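You operate a simulated robot arm through the tools that you are given. There is no shell and no other tool.

Carry out the task below with a simulated robot arm. There is one attempt and no reset: what you move stays moved.

JOB
Crimp both end caps of the green cord in the hand press.
Fine: lay the cord across the die; slide the table in for each press, out before you move the cord and out again at the end; the cord stays on the table; leave the press knob and the other cords.

It is judged by the outcome, as a careful person would: the job done as asked, and still so three seconds after it is handed in. It fails if anything else is knocked over, pushed out of place, dropped, spilled or broken. A push-on lid holds only when it is set on centred and level and pressed home; a screw cap is set on level and turned clockwise until tight.

ROBOT AND FRAMES
A 7-joint arm with a two-finger parallel gripper, fixed in place. Base frame: the origin is at the foot of the arm, x ahead of it, y to its left, z up. Readings come in cm, degrees, newtons and seconds.
With the tool pointing down near the work surface it reaches from about 18 to 68 cm from the base axis. Its first joint turns from -166.0 to 166.0 degrees. Payload 1.57 kg.
Tool frame: the origin (TCP) lies between the finger pads and is the grasp point; the fingertips stand 3 cm ahead of it; z points along the fingers, y is the line along which they close. The gripper opens to 8 cm. The fingers are 1.7 cm wide and 1.2 cm thick; the gripper's body (4 by 8.2 cm) begins 8 cm behind the TCP.
Orientation is that of the tool frame in the base frame, as a unit quaternion [w, x, y, z]. With the fingers straight down and closing along the base's y, the tool's x points along the base's -x, its y along +y and its z along -z.

CONTROLS
- The arm moves only by the tool send_rows. Its argument "plan" is one flat list of numbers, 7 for each row, row after row: the shift along the tool's x, y, z in cm, then the turn, a rotation vector about the tool's x, y, z in degrees, then the closure, from 0 (fully open) to 1 (shut). In form: [x, y, z, rx, ry, rz, fingers, x, y, z, rx, ry, rz, fingers, ...]. A call has 1 to 20 rows; each row shifts and turns the commanded pose from where the row before left it, along the tool's axes as they then stand. Each row takes 0.2 s and may step no farther than 5 cm and 8.6 degrees from the row before; otherwise, or with a gripper value out of range, the whole call is refused. Where a pose cannot be reached the arm comes as near as it can. A force on the tool above 90 N (or 10 N above the force at the start of the call, whichever is more), or a blocked arm, ends the call early, and 0.2 s more pass. The fingers move at their own pace (about 7.2 cm/s each) and stop on an object; they squeeze with about 21 N. The grip force told is the motor's: it shows also when the fingers shut on nothing. Time passes only in rows, and 0.2 s behind the last, so rows that do not move let the fingers close. It gives the time, the measured TCP pose, the force on the tool (base axes), the opening and the grip force at its end, in the units of the frame above (readings bear some noise), with the torque about the TCP (base axes, N m) and any sound that the robot's microphone picked up, and new pictures: "pictures" is both (left out), scene, wrist or none.
- Cameras (640 x 400 px; columns grow to the right, rows downward): "scene" is fixed at [21.98, -64.97, 150.17]; the picture's right is [0.98, -0.22, 0.00], its down [-0.07, -0.33, -0.94] and it looks along [0.21, 0.92, -0.33] (base axes); focal length 345 px, centre (320, 200). "wrist" rides on the gripper at [7.2, -0.7, -12.2] in the tool frame; the picture's right is [0.09, 1.00, 0.00], its down [-0.84, 0.08, -0.54] and it looks along [-0.54, 0.05, 0.84] (tool axes); focal length 238 px, centre (320, 200). There is no depth. A picture from a camera that has moved, and an enlarged one, comes with that camera's place and axes in the base frame and with its lens.
- raise_lower(by): slides the trunk up (or, below 0, down) by that many cm; the arm rides with it, the base frame stays. It gives what a move gives, with no picture.
- close_up(camera, box): a new picture of the part [left, top, right, bottom] of that camera's present view, enlarged. The clock stands still meanwhile.
- close_job(): hands the job in; it is judged then, once.

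Places have to be worked out from the pictures, the camera data and where the tool is seen. Open the gripper and draw the arm clear of the work before you hand the job in, unless the task says otherwise.

The tools are called after "Call:" as a command line: name --argument value ..., lists and objects as JSON in quotes. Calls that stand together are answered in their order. send_rows: Moves the arm, as the interface text tells. Its arguments: {"type":"object","properties":{"plan":{"type":"array"},"pictures":{"type":"string","enum":["both","scene","wrist","none"]}},"required":["plan"]} The other tools are called the same way: raise_lower (by) slides the trunk up or down; close_up (camera, box) takes an enlarged picture of a part of a camera's view; close_job () hands the job in.

At the start:

```text
time: 0.0
tool_pos: [43.87, 14.83, 135.55]
ee_rot: [-0.001, 0.0, 1.0, 0.0]
contact_force: [-0.9, -0.3, -0.1]
wrist_torque: [0.01, -0.01, 0.01]
finger_gap: 7.98
grasp_force: 0.2
trunk travel left (down, up): [-42.5, 5.5]
```

scene: 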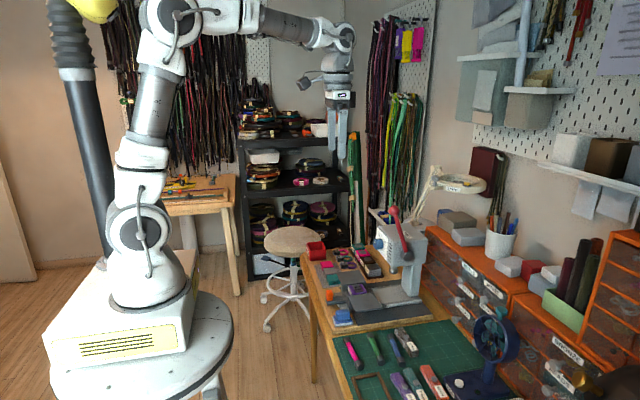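
wrist: 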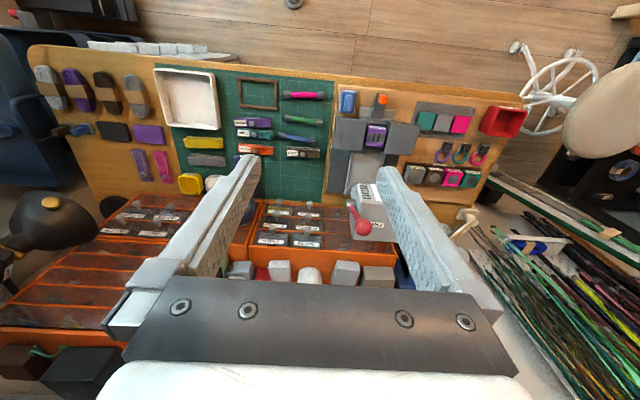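

I'll look closer at the bench, the press and the cords before moving anything.

Call:
close_up --camera "scene" --box '[300, 200, 500, 325]'

Call:
close_up --camera "wrist" --box '[230, 70, 540, 264]'

Call:
close_up --camera "scene" --box '[310, 300, 520, 400]'

```text
3.20 times, centred on (400, 262) of scene
camera zoom: at [21.98, -64.97, 150.17], right [0.98, -0.22, 0.0], down [-0.07, -0.33, -0.94], along [0.21, 0.92, -0.33], focal length 1104 px, centre (64, 0)
```

zoom: 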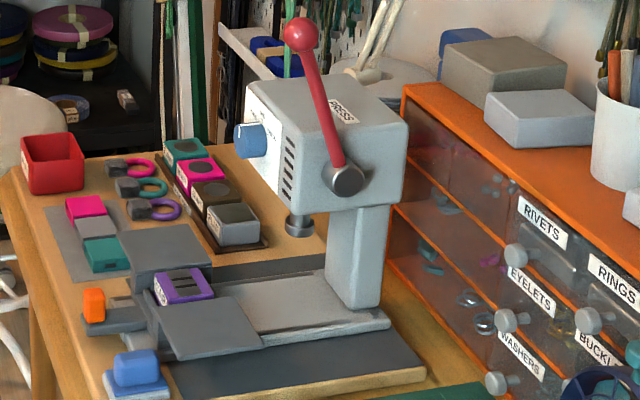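

```text
2.06 times, centred on (385, 167) of wrist
camera zoom: at [36.69, 14.24, 147.51], right [-0.09, 1.0, 0.0], down [0.84, 0.08, 0.54], along [0.54, 0.05, -0.84], focal length 491 px, centre (186, 268)
```

zoom: 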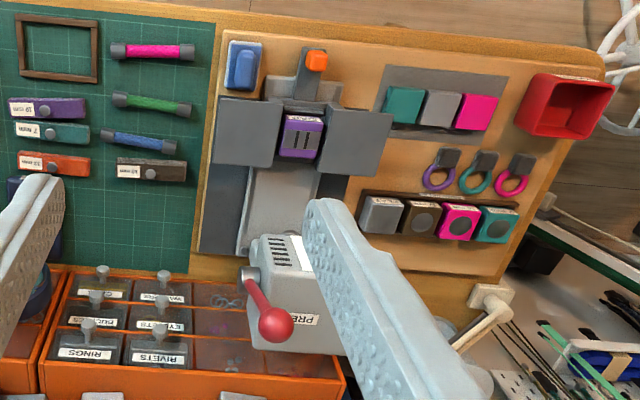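

```text
3.05 times, centred on (415, 350) of scene
camera zoom: at [21.98, -64.97, 150.17], right [0.98, -0.22, 0.0], down [-0.07, -0.33, -0.94], along [0.21, 0.92, -0.33], focal length 1051 px, centre (30, -257)
```

zoom: 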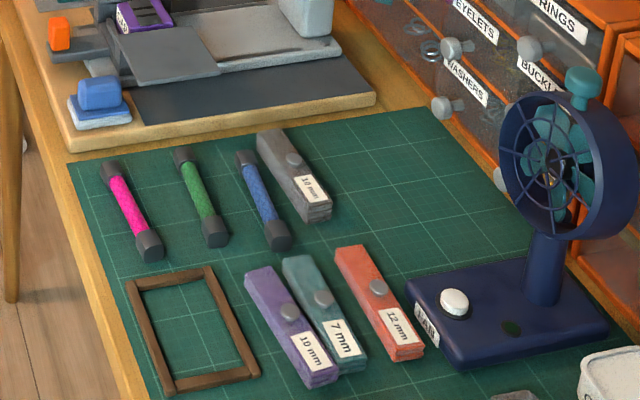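

The press and its sliding table (orange grip at about x 47, y 31, z 81) are visible, and the green cord lies on the mat near (54, 11). I'll lower the trunk for a nearer view, with the fingers still well above everything.

Call:
raise_lower --by -18

Call:
close_up --camera "wrist" --box '[0, 0, 640, 400]'

Call:
close_up --camera "scene" --box '[320, 235, 420, 335]'

Call:
close_up --camera "scene" --box '[360, 195, 460, 300]'

```text
time: 2.0
tool_pos: [43.89, 14.83, 117.5]
ee_rot: [-0.001, 0.0, 1.0, 0.0]
contact_force: [-0.6, 0.9, 0.3]
wrist_torque: [-0.06, -0.01, 0.0]
finger_gap: 8.0
grasp_force: 0.1
trunk travel left (down, up): [-24.5, 23.5]
```

```text
1.00 times, centred on (320, 200) of wrist (not enlarged: the box is as wide or as high as the picture)
camera zoom: at [36.69, 14.24, 129.52], right [-0.09, 1.0, 0.0], down [0.84, 0.08, 0.54], along [0.54, 0.05, -0.84], focal length 238 px, centre (320, 200)
```

zoom: 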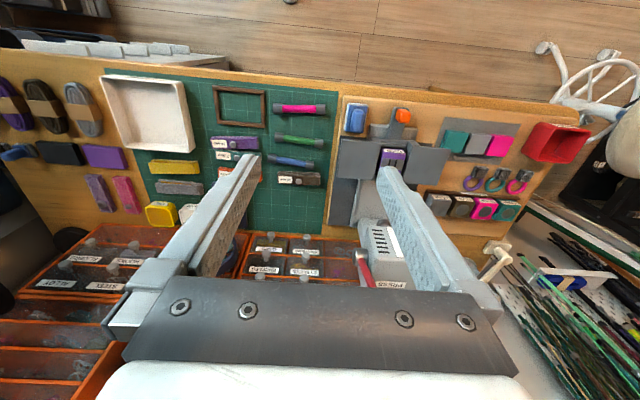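

```text
4.00 times, centred on (370, 285) of scene
camera zoom: at [21.98, -64.97, 150.17], right [0.98, -0.22, 0.0], down [-0.07, -0.33, -0.94], along [0.21, 0.92, -0.33], focal length 1379 px, centre (120, -140)
```

zoom: 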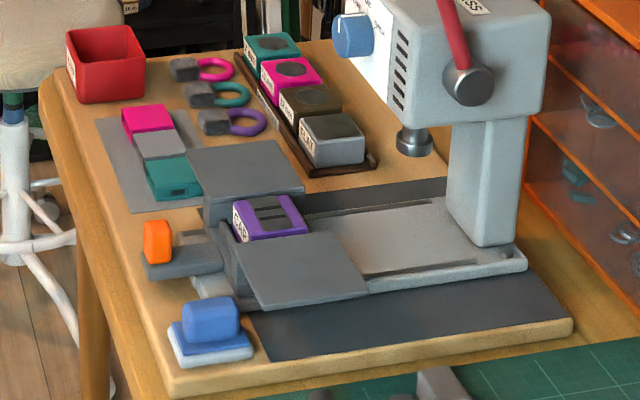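

```text
3.81 times, centred on (410, 248) of scene
camera zoom: at [21.98, -64.97, 150.17], right [0.98, -0.22, 0.0], down [-0.07, -0.33, -0.94], along [0.21, 0.92, -0.33], focal length 1314 px, centre (-23, 19)
```

zoom: 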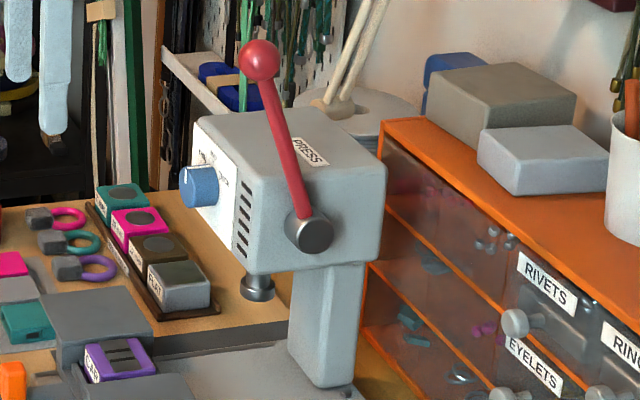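

The dies carry labels that I need to read. I'll move left (+y) and back a bit so the wrist camera faces the press table and die rack, still high above the bench.

Call:
send_rows --plan '[1, 4, 0, 0, 0, 0, 0, 1, 4, 0, 0, 0, 0, 0, 1, 4, 0, 0, 0, 0, 0, 1, 4, 0, 0, 0, 0, 0, 1, 4, 0, 0, 0, 0, 0, 1, 0, 0, 0, 0, 0, 0, 0, 0, 0, 0, 0, 0, 0]'

Call:
close_up --camera "wrist" --box '[180, 60, 420, 210]'

Call:
close_up --camera "wrist" --box '[250, 60, 410, 160]'

```text
time: 3.6
tool_pos: [37.91, 34.65, 117.41]
ee_rot: [0.001, 0.0, 1.0, -0.001]
contact_force: [0.2, -0.6, -0.6]
wrist_torque: [-0.01, -0.01, -0.02]
finger_gap: 8.0
grasp_force: 0.1
trunk travel left (down, up): [-24.5, 23.5]
camera wrist: at [30.66, 34.12, 129.57], right [-0.09, 1.0, 0.0], down [0.84, 0.08, 0.54], along [0.54, 0.05, -0.84], focal length 238 px, centre (320, 200)
```

scene: 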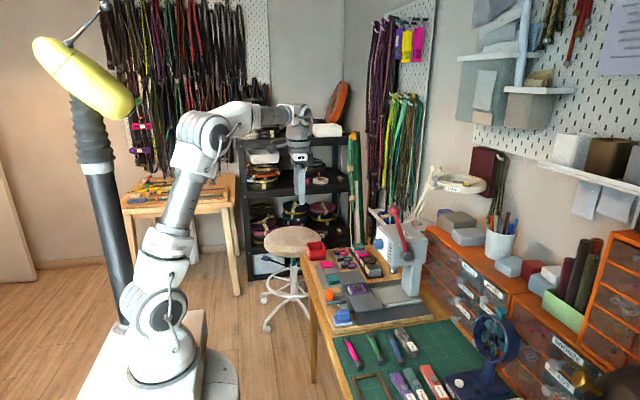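
wrist: 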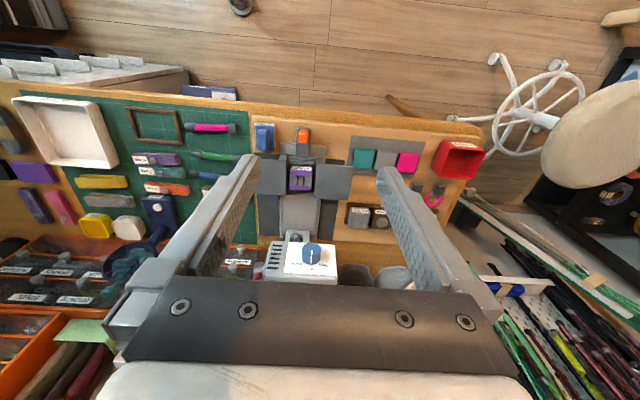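

```text
2.67 times, centred on (300, 135) of wrist
camera zoom: at [30.66, 34.12, 129.57], right [-0.09, 1.0, 0.0], down [0.84, 0.08, 0.54], along [0.54, 0.05, -0.84], focal length 636 px, centre (373, 373)
```

zoom: 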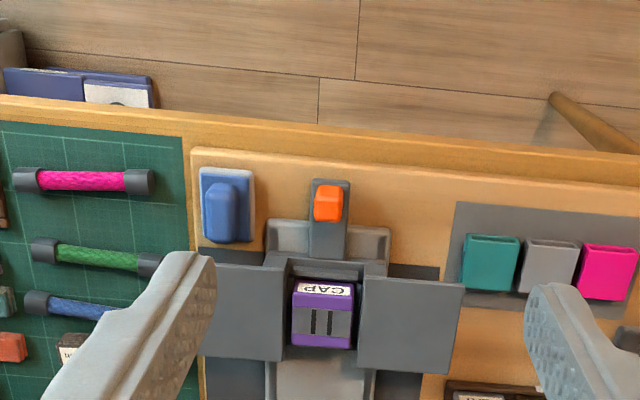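

```text
4.00 times, centred on (330, 110) of wrist
camera zoom: at [30.66, 34.12, 129.57], right [-0.09, 1.0, 0.0], down [0.84, 0.08, 0.54], along [0.54, 0.05, -0.84], focal length 953 px, centre (280, 560)
```

zoom: 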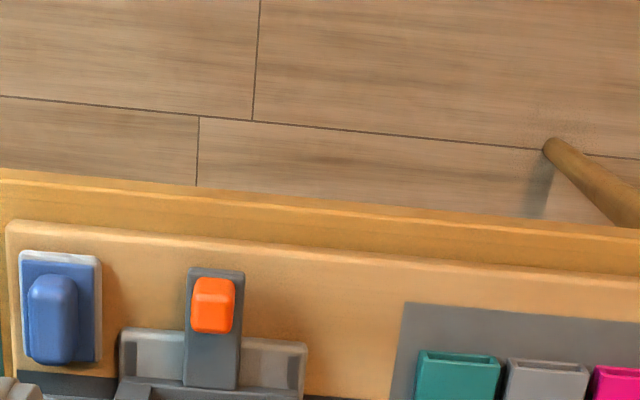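

The die in the table is labelled "CAP", so it is the right one. I'll look closer at the press front, the blue item and the dial.

Call:
close_up --camera "wrist" --box '[240, 215, 360, 290]'

Call:
close_up --camera "wrist" --box '[240, 110, 370, 191]'

Call:
close_up --camera "scene" --box '[325, 265, 385, 325]'

Call:
close_up --camera "scene" --box '[330, 320, 430, 400]'

Call:
close_up --camera "scene" --box '[365, 200, 435, 275]'

```text
5.33 times, centred on (300, 252) of wrist
camera zoom: at [30.66, 34.12, 129.57], right [-0.09, 1.0, 0.0], down [0.84, 0.08, 0.54], along [0.54, 0.05, -0.84], focal length 1271 px, centre (427, -80)
```

zoom: 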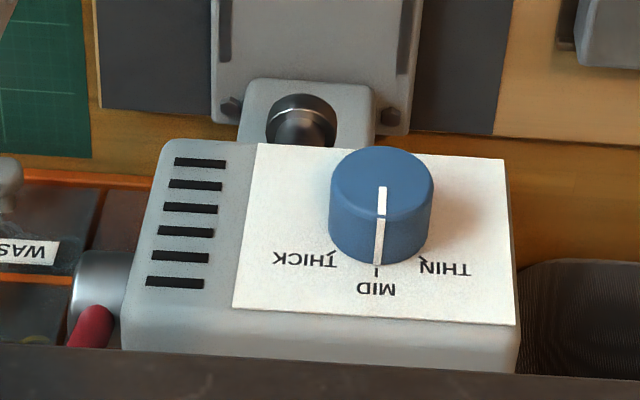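

```text
4.92 times, centred on (305, 150) of wrist
camera zoom: at [30.66, 34.12, 129.57], right [-0.09, 1.0, 0.0], down [0.84, 0.08, 0.54], along [0.54, 0.05, -0.84], focal length 1173 px, centre (394, 444)
```

zoom: 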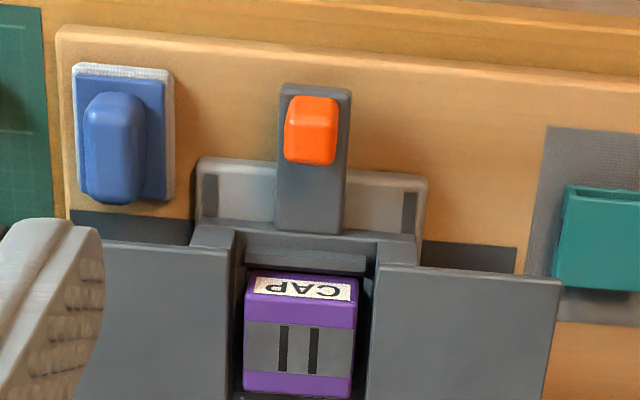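

```text
6.67 times, centred on (355, 295) of scene
camera zoom: at [21.98, -64.97, 150.17], right [0.98, -0.22, 0.0], down [-0.07, -0.33, -0.94], along [0.21, 0.92, -0.33], focal length 2299 px, centre (87, -433)
```

zoom: 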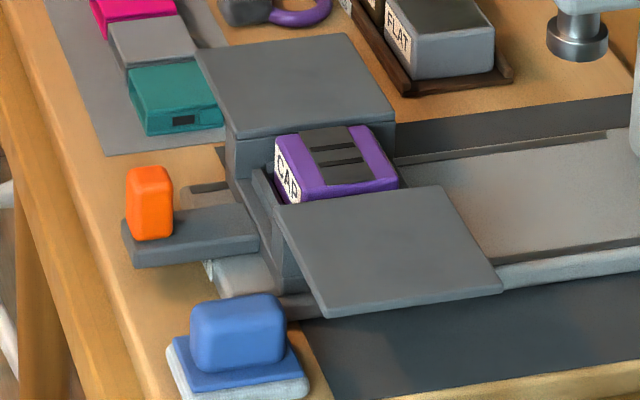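

```text
5.00 times, centred on (380, 360) of scene
camera zoom: at [21.98, -64.97, 150.17], right [0.98, -0.22, 0.0], down [-0.07, -0.33, -0.94], along [0.21, 0.92, -0.33], focal length 1724 px, centre (20, -600)
```

zoom: 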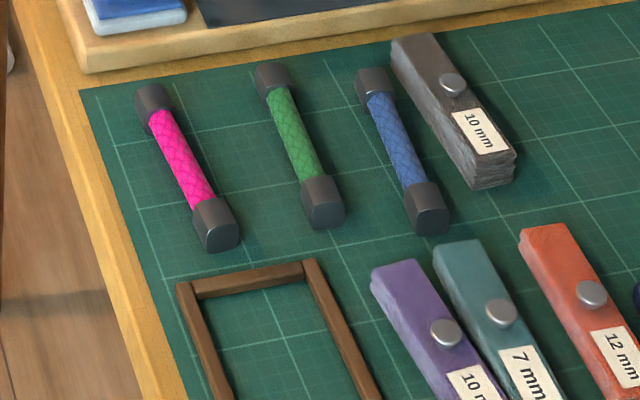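

```text
5.33 times, centred on (400, 238) of scene
camera zoom: at [21.98, -64.97, 150.17], right [0.98, -0.22, 0.0], down [-0.07, -0.33, -0.94], along [0.21, 0.92, -0.33], focal length 1839 px, centre (-107, 0)
```

zoom: 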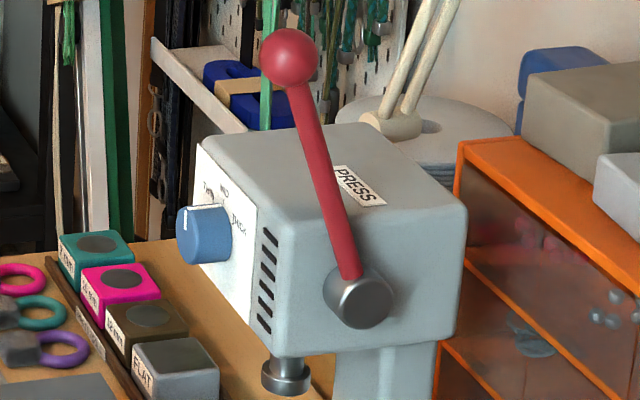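

The press table is at rest in the out position: die centre about (57.0, 32.1, 80.7), orange grip about (46.9, 32.0, 80), ram about x 68.7 and lever ball about (64.3, 25, 112.7). The green cord is about 11.6 cm long and runs along y, centred near (55.5, 11.0, 75). I'll lower the trunk a little more, then go above the cord and turn the gripper 90° so it closes along x.

Call:
raise_lower --by -10

Call:
send_rows --plan '[-2.2, -2.95, 1, 0, 0, 0, 0, -2.2, -2.95, 1, 0, 0, 0, 0, -2.2, -2.95, 1, 0, 0, 0, 0, -2.2, -2.95, 1, 0, 0, 0, 0, -2.2, -2.95, 1, 0, 0, 0, 0, -2.2, -2.95, 1, 0, 0, 0, 0, -2.2, -2.95, 1, 0, 0, 0, 0, -2.2, -2.95, 1, 0, 0, 0, 0, 0, 0, 0, 0, 0, -8.5, 0, 0, 0, 0, 0, 0, -8.5, 0, 0, 0, 0, 0, 0, -8.5, 0, 0, 0, 0, 0, 0, -8.5, 0, 0, 0, 0, 0, 0, -8.5, 0, 0, 0, 0, 0, 0, -8.5, 0, 0, 0, 0, 0, 0, -8.5, 0, 0, 0, 0, 0, 0, -8.5, 0, 0, 0, 0, 0, 0, -8.5, 0, 0, 0, 0, 0, 0, -8.5, 0, 0, 0, 0, 0, 0, -5, 0]'

```text
time: 4.9
tool_pos: [37.82, 34.49, 107.45]
ee_rot: [-0.001, 0.0, 1.0, 0.0]
contact_force: [-0.6, -0.7, 0.1]
wrist_torque: [0.01, -0.05, 0.01]
finger_gap: 7.98
grasp_force: 0.0
trunk travel left (down, up): [-14.5, 33.5]
```

```text
time: 8.9
tool_pos: [55.48, 11.06, 99.5]
ee_rot: [0.0, 0.708, -0.706, -0.001]
contact_force: [-0.3, 0.0, -0.6]
wrist_torque: [0.0, 0.01, 0.0]
finger_gap: 8.0
grasp_force: 0.1
trunk travel left (down, up): [-14.5, 33.5]
camera wrist: at [56.15, 3.98, 111.54], right [-1.0, -0.09, 0.0], down [-0.08, 0.84, 0.54], along [-0.05, 0.54, -0.84], focal length 238 px, centre (320, 200)
```

scene: 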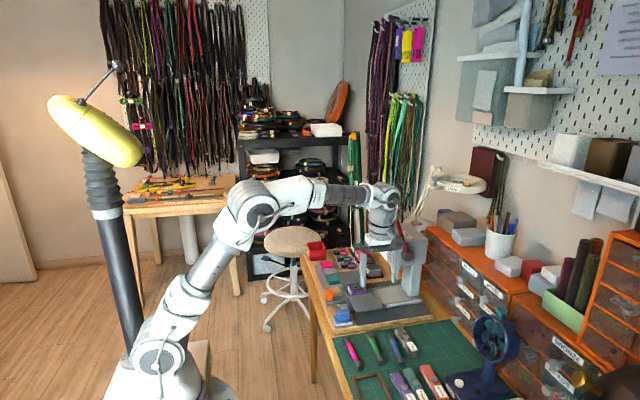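
wrist: 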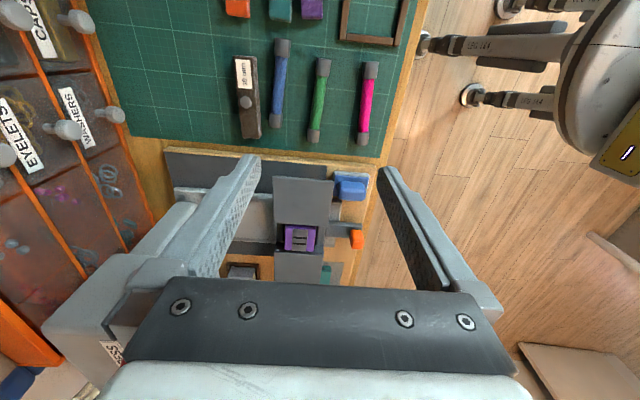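

The gripper is above the cord with the camera on the -y side. I'll zoom in to refine the cord's centre line and the gaps to its neighbours.

Call:
close_up --camera "wrist" --box '[220, 20, 420, 150]'

Call:
close_up --camera "wrist" --box '[240, 150, 400, 290]'

```text
3.08 times, centred on (320, 85) of wrist
camera zoom: at [56.15, 3.98, 111.54], right [-1.0, -0.09, 0.0], down [-0.08, 0.84, 0.54], along [-0.05, 0.54, -0.84], focal length 733 px, centre (320, 554)
```

zoom: 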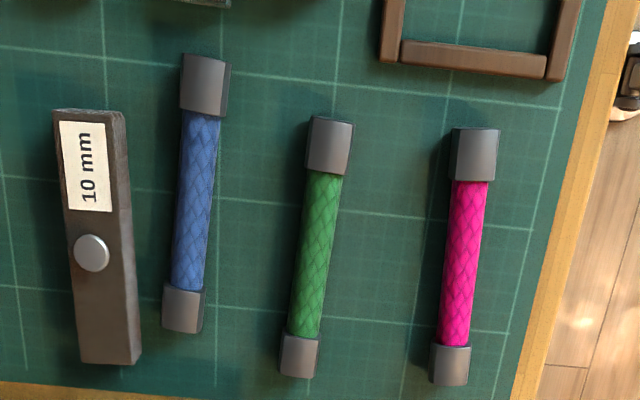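

```text
2.86 times, centred on (320, 220) of wrist
camera zoom: at [56.15, 3.98, 111.54], right [-1.0, -0.09, 0.0], down [-0.08, 0.84, 0.54], along [-0.05, 0.54, -0.84], focal length 681 px, centre (320, 143)
```

zoom: 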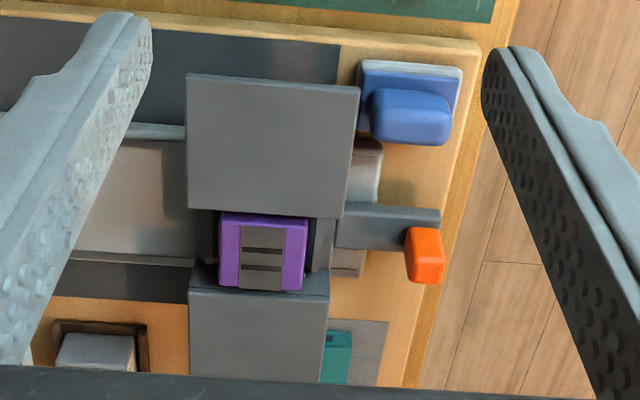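

The cord runs from about (55.6, 5.2) to (56.2, 16.7), 3° off the y axis. I'll look at the arm's bulk near the gripper to judge clearance to the press head, lever and knob.

Call:
close_up --camera "scene" --box '[330, 170, 450, 300]'

Call:
close_up --camera "wrist" --box '[0, 200, 240, 400]'

```text
3.08 times, centred on (390, 235) of scene
camera zoom: at [21.98, -64.97, 150.17], right [0.98, -0.22, 0.0], down [-0.07, -0.33, -0.94], along [0.21, 0.92, -0.33], focal length 1061 px, centre (105, 92)
```

zoom: 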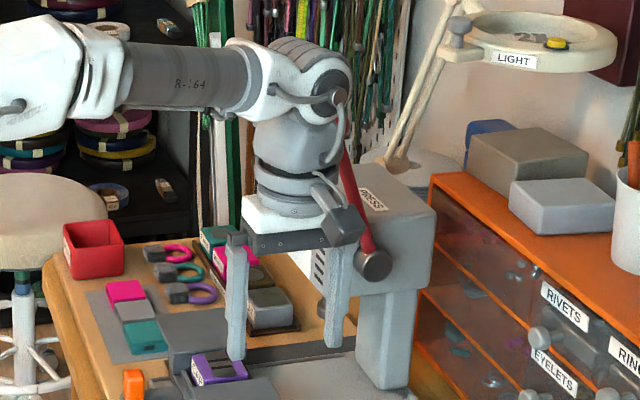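

```text
2.00 times, centred on (120, 300) of wrist
camera zoom: at [56.15, 3.98, 111.54], right [-1.0, -0.09, 0.0], down [-0.08, 0.84, 0.54], along [-0.05, 0.54, -0.84], focal length 477 px, centre (720, 0)
```

zoom: 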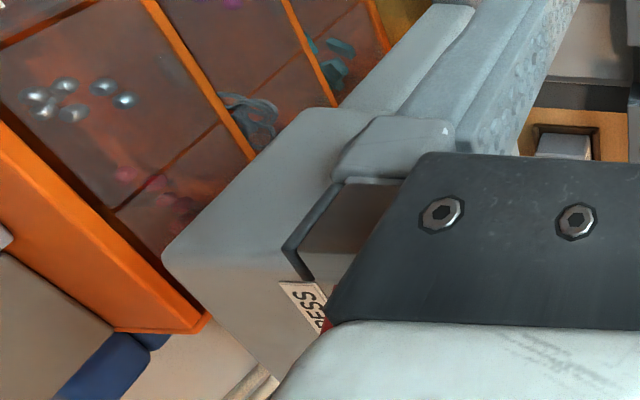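

Clearance is adequate if I tilt the tool slightly when working at the press. Now I'll align with the cord (3° turn), part-close to about 4.4 cm and descend to just above it.

Call:
send_rows --plan '[0.1, -0.32, 2, 0, 0, 3, 0.45, 0, 0, 4, 0, 0, 0, 0.45, 0, 0, 4, 0, 0, 0, 0.45, 0, 0, 4, 0, 0, 0, 0.45, 0, 0, 3, 0, 0, 0, 0.45, 0, 0, 2, 0, 0, 0, 0.45, 0, 0, 0, 0, 0, 0, 0.45]'

Call:
close_up --camera "wrist" --box '[200, 0, 440, 200]'

Call:
close_up --camera "scene" --box '[330, 250, 450, 400]'

```text
time: 10.5
tool_pos: [56.01, 10.79, 80.47]
ee_rot: [0.0, -0.688, 0.726, 0.0]
contact_force: [0.3, -0.6, -0.2]
wrist_torque: [0.05, -0.01, 0.0]
finger_gap: 4.41
grasp_force: 0.1
trunk travel left (down, up): [-14.5, 33.5]
camera wrist: at [56.22, 3.72, 92.56], right [-1.0, -0.04, 0.0], down [-0.03, 0.84, 0.54], along [-0.02, 0.54, -0.84], focal length 238 px, centre (320, 200)
```

scene: 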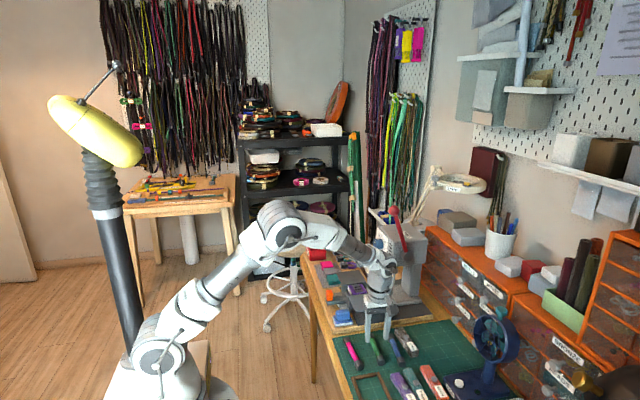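
wrist: 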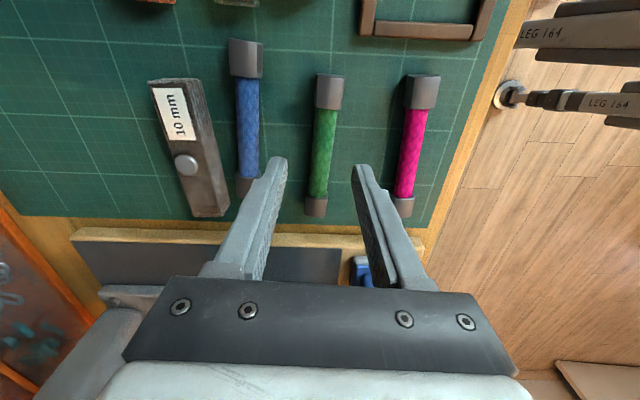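

```text
2.00 times, centred on (320, 100) of wrist
camera zoom: at [56.22, 3.72, 92.56], right [-1.0, -0.04, 0.0], down [-0.03, 0.84, 0.54], along [-0.02, 0.54, -0.84], focal length 477 px, centre (320, 400)
```

zoom: 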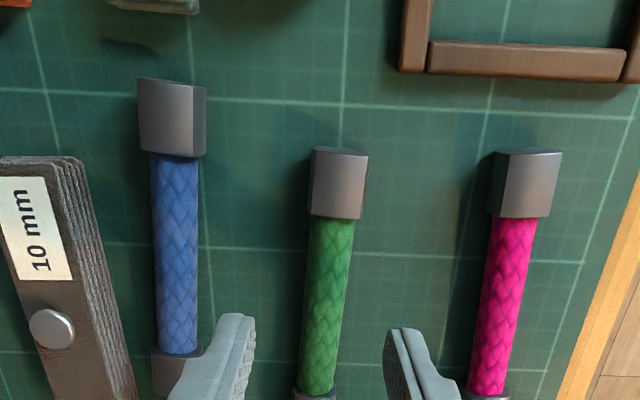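

```text
2.67 times, centred on (390, 325) of scene
camera zoom: at [21.98, -64.97, 150.17], right [0.98, -0.22, 0.0], down [-0.07, -0.33, -0.94], along [0.21, 0.92, -0.33], focal length 920 px, centre (133, -133)
```

zoom: 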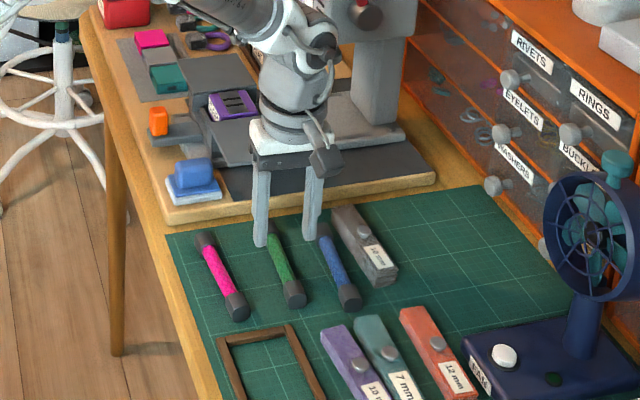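

The fingers straddle the green cord evenly and clear the blue one. I'll descend to near the mat in small steps and watch the force.

Call:
send_rows --plan '[0, 0, 1.2, 0, 0, 0, 0.45, 0, 0, 0.8, 0, 0, 0, 0.45, 0, 0, 0.5, 0, 0, 0, 0.45, 0, 0, 0.4, 0, 0, 0, 0.45, 0, 0, 0, 0, 0, 0, 0.45]'

Call:
close_up --camera "scene" --box '[340, 300, 430, 375]'

```text
time: 11.7
tool_pos: [55.72, 10.96, 77.63]
ee_rot: [0.0, -0.689, 0.725, 0.0]
contact_force: [-0.5, 0.4, 0.7]
wrist_torque: [0.02, 0.01, -0.01]
finger_gap: 4.41
grasp_force: 0.1
trunk travel left (down, up): [-14.5, 33.5]
camera wrist: at [55.98, 3.8, 89.55], right [-1.0, -0.04, 0.0], down [-0.03, 0.84, 0.54], along [-0.02, 0.54, -0.84], focal length 238 px, centre (320, 200)
```

scene: 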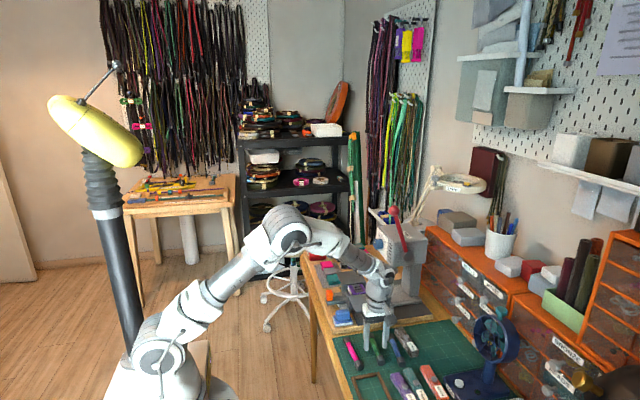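
wrist: 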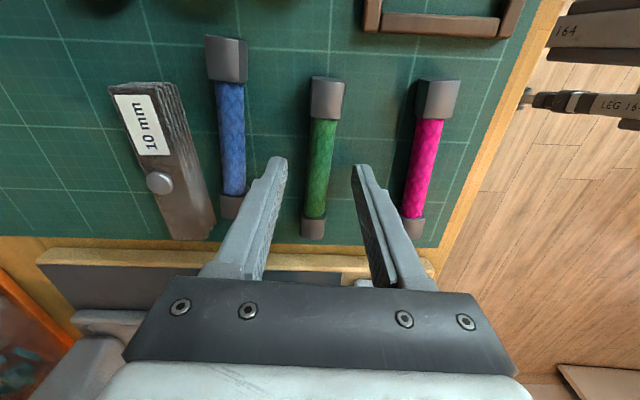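

```text
5.33 times, centred on (385, 338) of scene
camera zoom: at [21.98, -64.97, 150.17], right [0.98, -0.22, 0.0], down [-0.07, -0.33, -0.94], along [0.21, 0.92, -0.33], focal length 1839 px, centre (-27, -533)
```

zoom: 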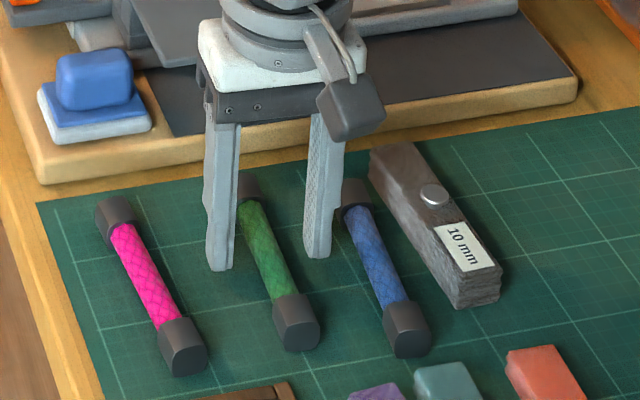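

No contact so far, with the tips just above the mat. I'll go 0.3 cm lower and close on the braid.

Call:
send_rows --plan '[0, 0, 0.3, 0, 0, 0, 0.45, 0, 0, 0, 0, 0, 0, 0.45, 0, 0, 0, 0, 0, 0, 0.6, 0, 0, 0, 0, 0, 0, 0.7, 0, 0, 0, 0, 0, 0, 0.8, 0, 0, 0, 0, 0, 0, 0.9, 0, 0, 0, 0, 0, 0, 1, 0, 0, 0, 0, 0, 0, 1]'

Call:
close_up --camera "scene" --box '[340, 300, 430, 375]'

```text
time: 13.5
tool_pos: [55.79, 10.95, 77.16]
ee_rot: [0.0, -0.688, 0.726, 0.001]
contact_force: [0.5, 0.3, -0.3]
wrist_torque: [0.07, 0.0, -0.01]
finger_gap: 1.48
grasp_force: 21.2
trunk travel left (down, up): [-14.5, 33.5]
camera wrist: at [56.03, 3.79, 89.26], right [-1.0, -0.04, 0.0], down [-0.03, 0.84, 0.54], along [-0.02, 0.54, -0.84], focal length 238 px, centre (320, 200)
```

scene: 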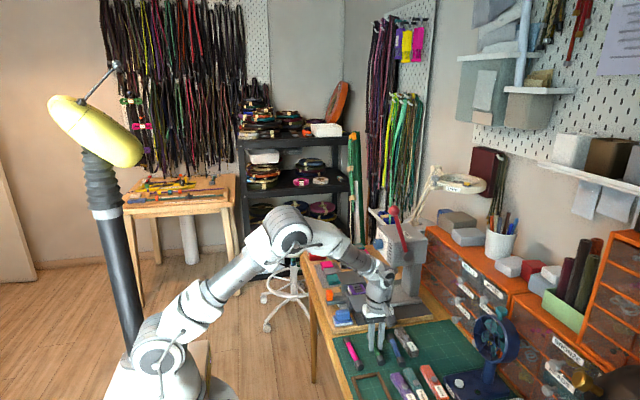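
wrist: 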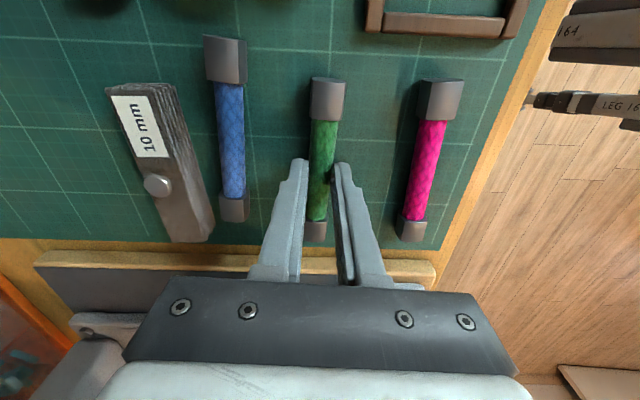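

```text
5.33 times, centred on (385, 338) of scene
camera zoom: at [21.98, -64.97, 150.17], right [0.98, -0.22, 0.0], down [-0.07, -0.33, -0.94], along [0.21, 0.92, -0.33], focal length 1839 px, centre (-27, -533)
```

zoom: 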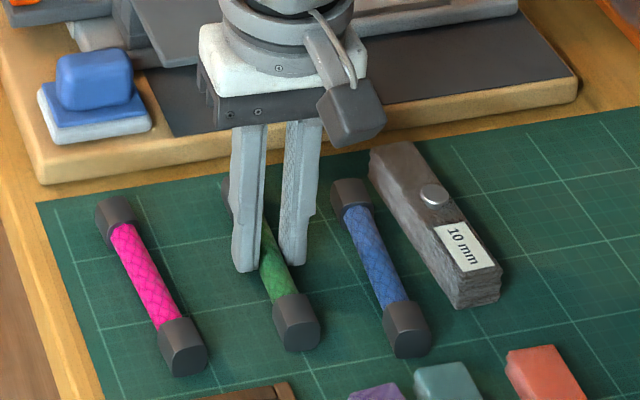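

Gripped (1.48 cm, 21 N). I'll lift 13 cm, square the cord to the y axis, lean the hand 10° back from the press and carry it to over the die, stopping above.

Call:
send_rows --plan '[0, 0, -1, 0, 0, 0, 1, 0, 0, -3, 0, 0, 0, 1, 0, 0, -4, 0, 0, 0, 1, 0, 0, -4, 0, 0, 0, 1, 0, 0, -1, 0, 0, -3, 1, 0, 0, 0, 5, 0, 0, 1, 0, 0, 0, 5, 0, 0, 1, -3, 0, 0, 0, 0, 0, 1, -3, 0, 0, 0, 0, 0, 1, -3, 0, 0, 0, 0, 0, 1, -3, 0, 0, 0, 0, 0, 1, -3, 0, 0, 0, 0, 0, 1, -1.6, 0, 0, 0, 0, 0, 1, 0, 0, 0, 0, 0, 0, 1]'

Call:
close_up --camera "scene" --box '[320, 200, 450, 320]'

Call:
close_up --camera "wrist" --box '[220, 60, 420, 260]'

```text
time: 16.5
tool_pos: [55.72, 27.65, 90.27]
ee_rot: [0.062, -0.704, 0.704, -0.061]
contact_force: [-0.3, 0.8, 0.4]
wrist_torque: [0.02, 0.04, 0.02]
finger_gap: 1.51
grasp_force: 20.7
trunk travel left (down, up): [-14.5, 33.5]
camera wrist: at [54.24, 20.52, 102.26], right [-0.98, -0.09, -0.17], down [-0.17, 0.84, 0.52], along [0.1, 0.54, -0.84], focal length 238 px, centre (320, 200)
```

scene: 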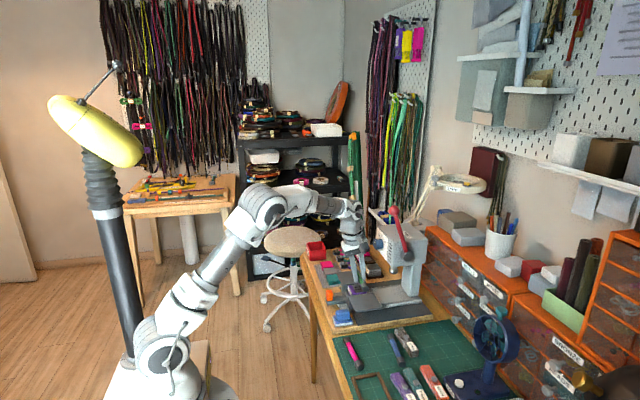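
wrist: 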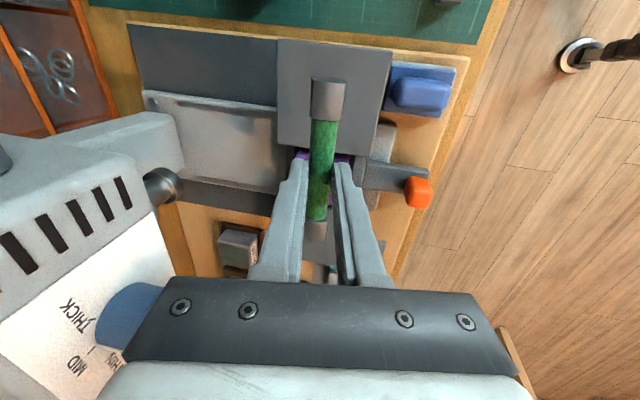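

```text
3.33 times, centred on (385, 260) of scene
camera zoom: at [21.98, -64.97, 150.17], right [0.98, -0.22, 0.0], down [-0.07, -0.33, -0.94], along [0.21, 0.92, -0.33], focal length 1150 px, centre (103, 0)
```

zoom: 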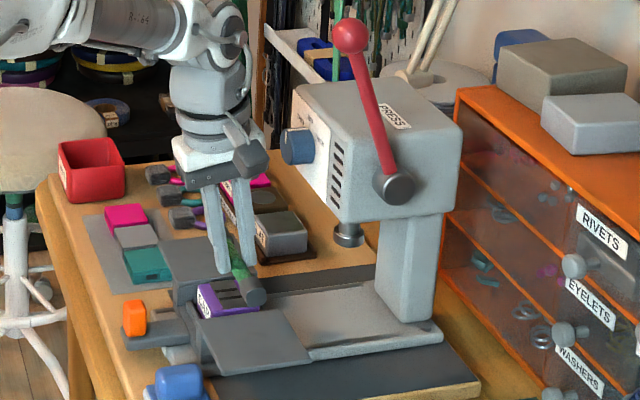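

```text
2.00 times, centred on (320, 160) of wrist
camera zoom: at [54.24, 20.52, 102.26], right [-0.98, -0.09, -0.17], down [-0.17, 0.84, 0.52], along [0.1, 0.54, -0.84], focal length 477 px, centre (320, 280)
```

zoom: 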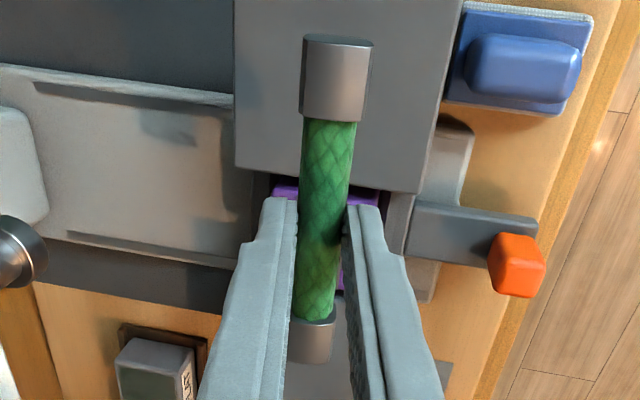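

The cord hangs parallel to y, with its axis at about x 56.0 and its centre at about y 27.6; the die centre is x 57.0. Moving along the tool axis both lowers it and brings it forward, so I'll advance 6 cm and look again.

Call:
send_rows --plan '[0, 0, 1.5, 0, 0, 0, 1, 0, 0, 1.5, 0, 0, 0, 1, 0, 0, 1.5, 0, 0, 0, 1, 0, 0, 1.0, 0, 0, 0, 1, 0, 0, 0.3, 0, 0, 0, 1, 0, 0, 0, 0, 0, 0, 1]'

Call:
close_up --camera "scene" --box '[330, 250, 410, 320]'

Call:
close_up --camera "wrist" --box '[220, 60, 420, 260]'

```text
time: 17.9
tool_pos: [56.83, 27.61, 84.92]
ee_rot: [0.065, -0.704, 0.704, -0.063]
contact_force: [0.4, 1.0, 22.9]
wrist_torque: [-0.08, 0.08, 0.02]
finger_gap: 1.51
grasp_force: 20.8
trunk travel left (down, up): [-14.5, 33.5]
camera wrist: at [55.31, 20.53, 96.92], right [-0.98, -0.09, -0.18], down [-0.17, 0.83, 0.52], along [0.1, 0.54, -0.83], focal length 238 px, centre (320, 200)
```

scene: 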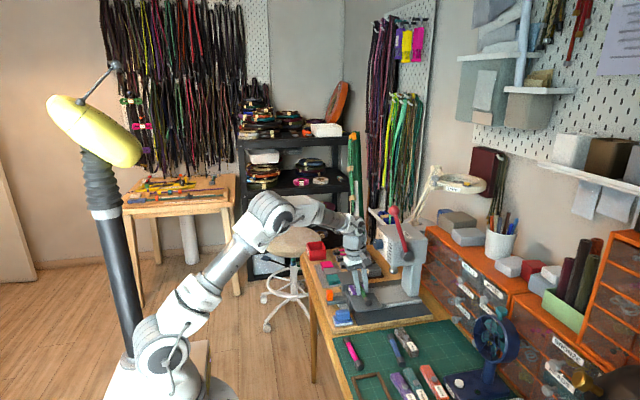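
wrist: 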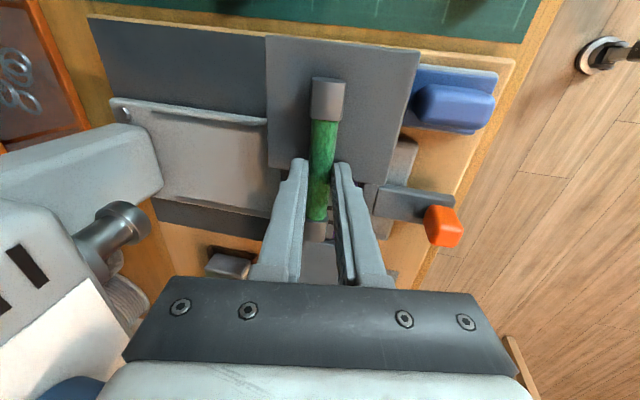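

```text
5.71 times, centred on (370, 285) of scene
camera zoom: at [21.98, -64.97, 150.17], right [0.98, -0.22, 0.0], down [-0.07, -0.33, -0.94], along [0.21, 0.92, -0.33], focal length 1971 px, centre (34, -286)
```

zoom: 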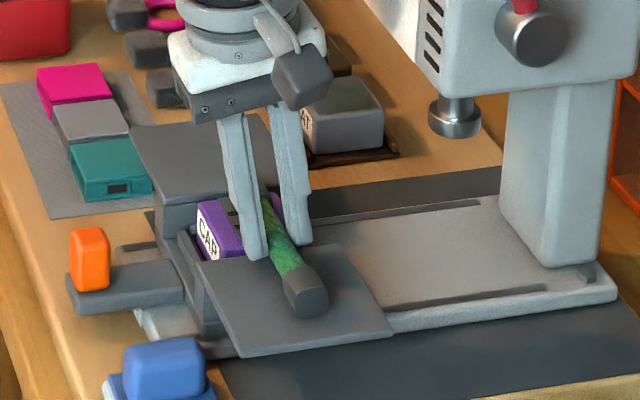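

```text
2.00 times, centred on (320, 160) of wrist
camera zoom: at [55.31, 20.53, 96.92], right [-0.98, -0.09, -0.18], down [-0.17, 0.83, 0.52], along [0.1, 0.54, -0.83], focal length 477 px, centre (320, 280)
```

zoom: 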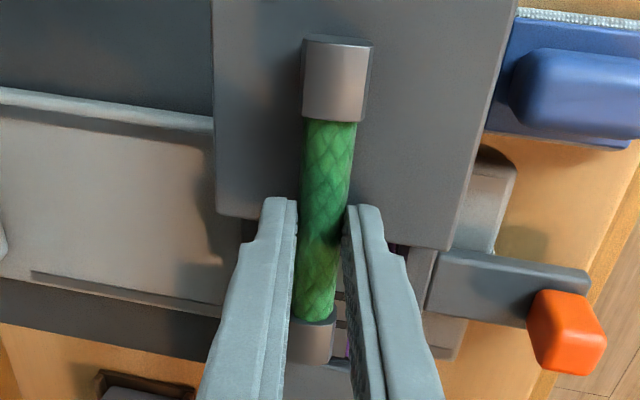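

Contact: 23 N up with the caps on the table and die, at TCP z 84.9. I'll zoom in to see where the far cap sits relative to the die slots before releasing.

Call:
close_up --camera "wrist" --box '[280, 185, 370, 275]'

Call:
close_up --camera "scene" --box '[350, 270, 390, 310]'

```text
4.44 times, centred on (325, 230) of wrist
camera zoom: at [55.31, 20.53, 96.92], right [-0.98, -0.09, -0.18], down [-0.17, 0.83, 0.52], along [0.1, 0.54, -0.83], focal length 1059 px, centre (298, 67)
```

zoom: 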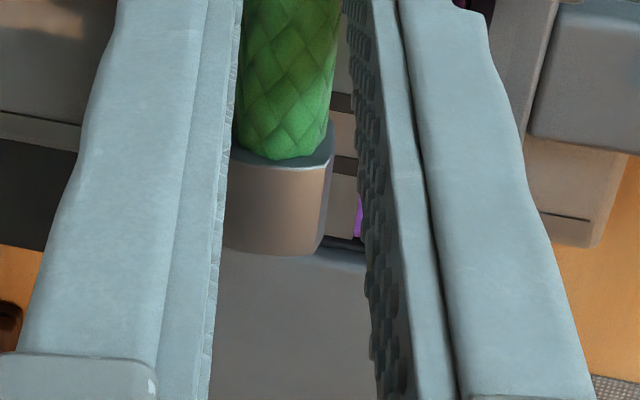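

```text
10.00 times, centred on (370, 290) of scene
camera zoom: at [21.98, -64.97, 150.17], right [0.98, -0.22, 0.0], down [-0.07, -0.33, -0.94], along [0.21, 0.92, -0.33], focal length 3448 px, centre (-180, -700)
```

zoom: 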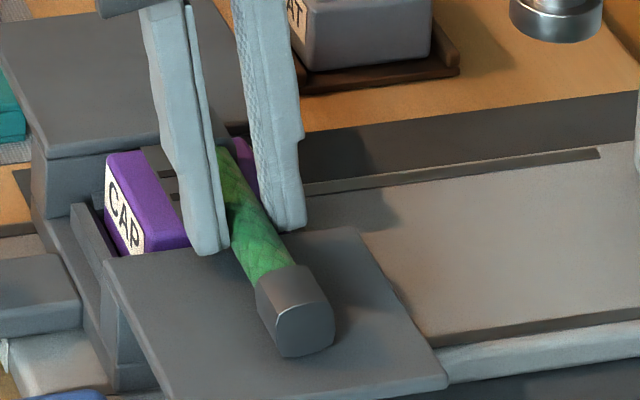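

The cap centre is at about y 32.0 and the die slot centre at about 31.6. I'll lift slightly, shift 0.4 cm toward -y and set it back down lightly.

Call:
send_rows --plan '[0, -0.1, -0.6, 0, 0, 0, 1, 0.4, 0, 0, 0, 0, 0, 1, 0, 0, 0, 0, 0, 0, 1, 0, 0.05, 0.3, 0, 0, 0, 1, 0, 0.04, 0.15, 0, 0, 0, 1, 0, 0, 0, 0, 0, 0, 1]' --pictures "wrist"

Call:
close_up --camera "wrist" --box '[280, 185, 370, 275]'

```text
time: 19.3
tool_pos: [56.93, 27.24, 84.99]
ee_rot: [0.063, -0.704, 0.705, -0.063]
contact_force: [0.2, -3.0, 10.8]
wrist_torque: [-0.08, 0.04, -0.01]
finger_gap: 1.51
grasp_force: 21.1
trunk travel left (down, up): [-14.5, 33.5]
camera wrist: at [55.34, 20.05, 96.96], right [-0.98, -0.09, -0.18], down [-0.17, 0.84, 0.52], along [0.1, 0.54, -0.84], focal length 238 px, centre (320, 200)
```

wrist: 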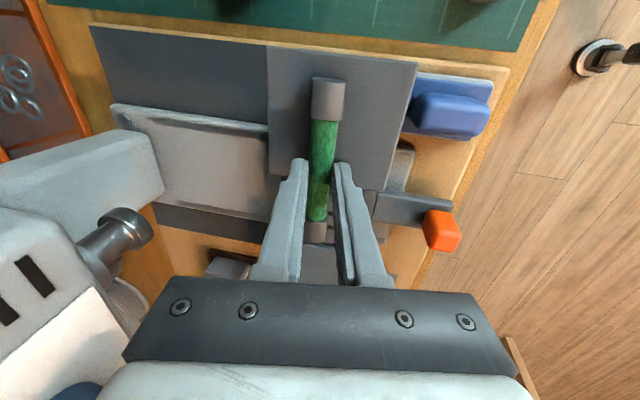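

```text
4.44 times, centred on (325, 230) of wrist
camera zoom: at [55.34, 20.05, 96.96], right [-0.98, -0.09, -0.18], down [-0.17, 0.84, 0.52], along [0.1, 0.54, -0.84], focal length 1059 px, centre (298, 67)
```

zoom: 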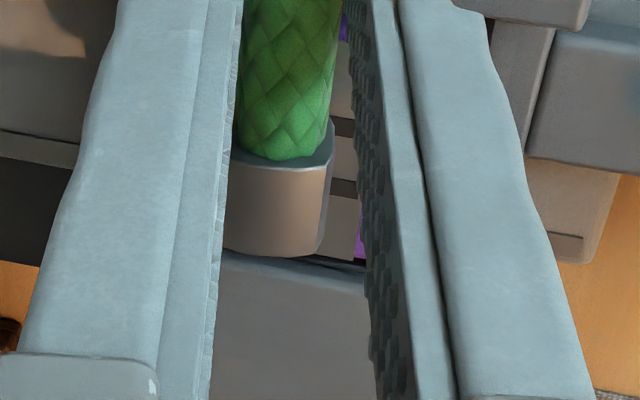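

The cap is now centred on the slots with light contact. I'll open a little, let it settle, then back straight out along the finger direction.

Call:
send_rows --plan '[0, 0, -0.1, 0, 0, 0, 0.8, 0, 0, -0.05, 0, 0, 0, 0.74, 0, 0, 0, 0, 0, 0, 0.72, 0, 0, -0.5, 0, 0, 0, 0.72, 0, 0, -1, 0, 0, 0, 0.65, 0, 0, -1.5, 0, 0, 0, 0.6, 0, 0, -3, 0, 0, 0, 0.5, 0, 0, -3, 0, 0, 0, 0.5, 0, 0, 0, 0, 0, 0, 0.5]'

Call:
close_up --camera "wrist" --box '[240, 60, 440, 260]'

Call:
close_up --camera "scene" --box '[330, 250, 410, 320]'

```text
time: 21.3
tool_pos: [55.14, 26.97, 93.76]
ee_rot: [-0.061, 0.705, -0.704, 0.062]
contact_force: [0.9, 0.3, 0.1]
wrist_torque: [0.03, 0.02, 0.0]
finger_gap: 4.02
grasp_force: 0.0
trunk travel left (down, up): [-14.5, 33.5]
camera wrist: at [53.63, 19.79, 105.84], right [-0.98, -0.09, -0.17], down [-0.17, 0.84, 0.52], along [0.1, 0.54, -0.84], focal length 238 px, centre (320, 200)
```

scene: 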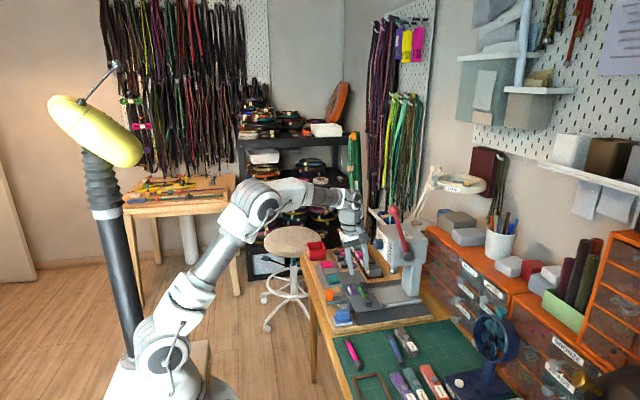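
wrist: 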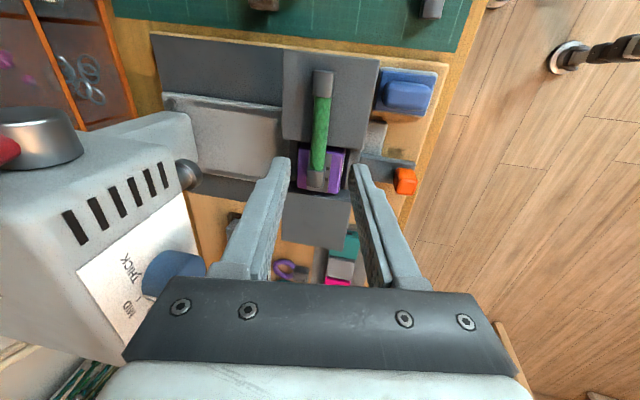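

```text
2.00 times, centred on (340, 160) of wrist
camera zoom: at [53.63, 19.79, 105.84], right [-0.98, -0.09, -0.17], down [-0.17, 0.84, 0.52], along [0.1, 0.54, -0.84], focal length 477 px, centre (280, 280)
```

zoom: 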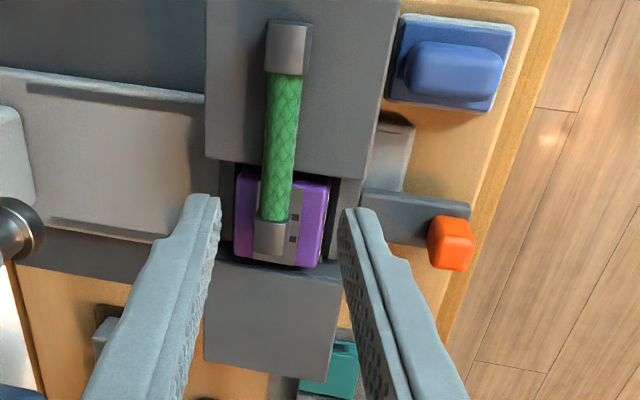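

```text
5.71 times, centred on (370, 285) of scene
camera zoom: at [21.98, -64.97, 150.17], right [0.98, -0.22, 0.0], down [-0.07, -0.33, -0.94], along [0.21, 0.92, -0.33], focal length 1971 px, centre (34, -286)
```

zoom: 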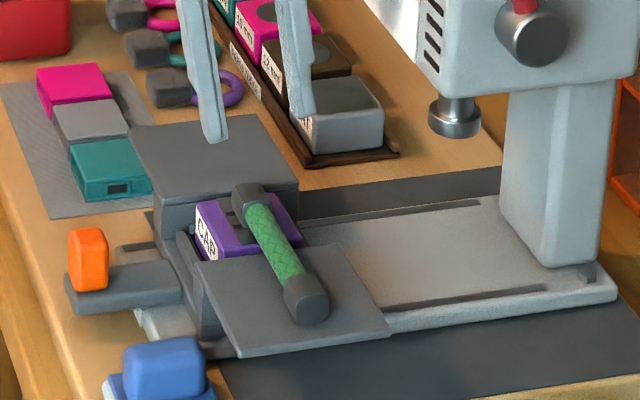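

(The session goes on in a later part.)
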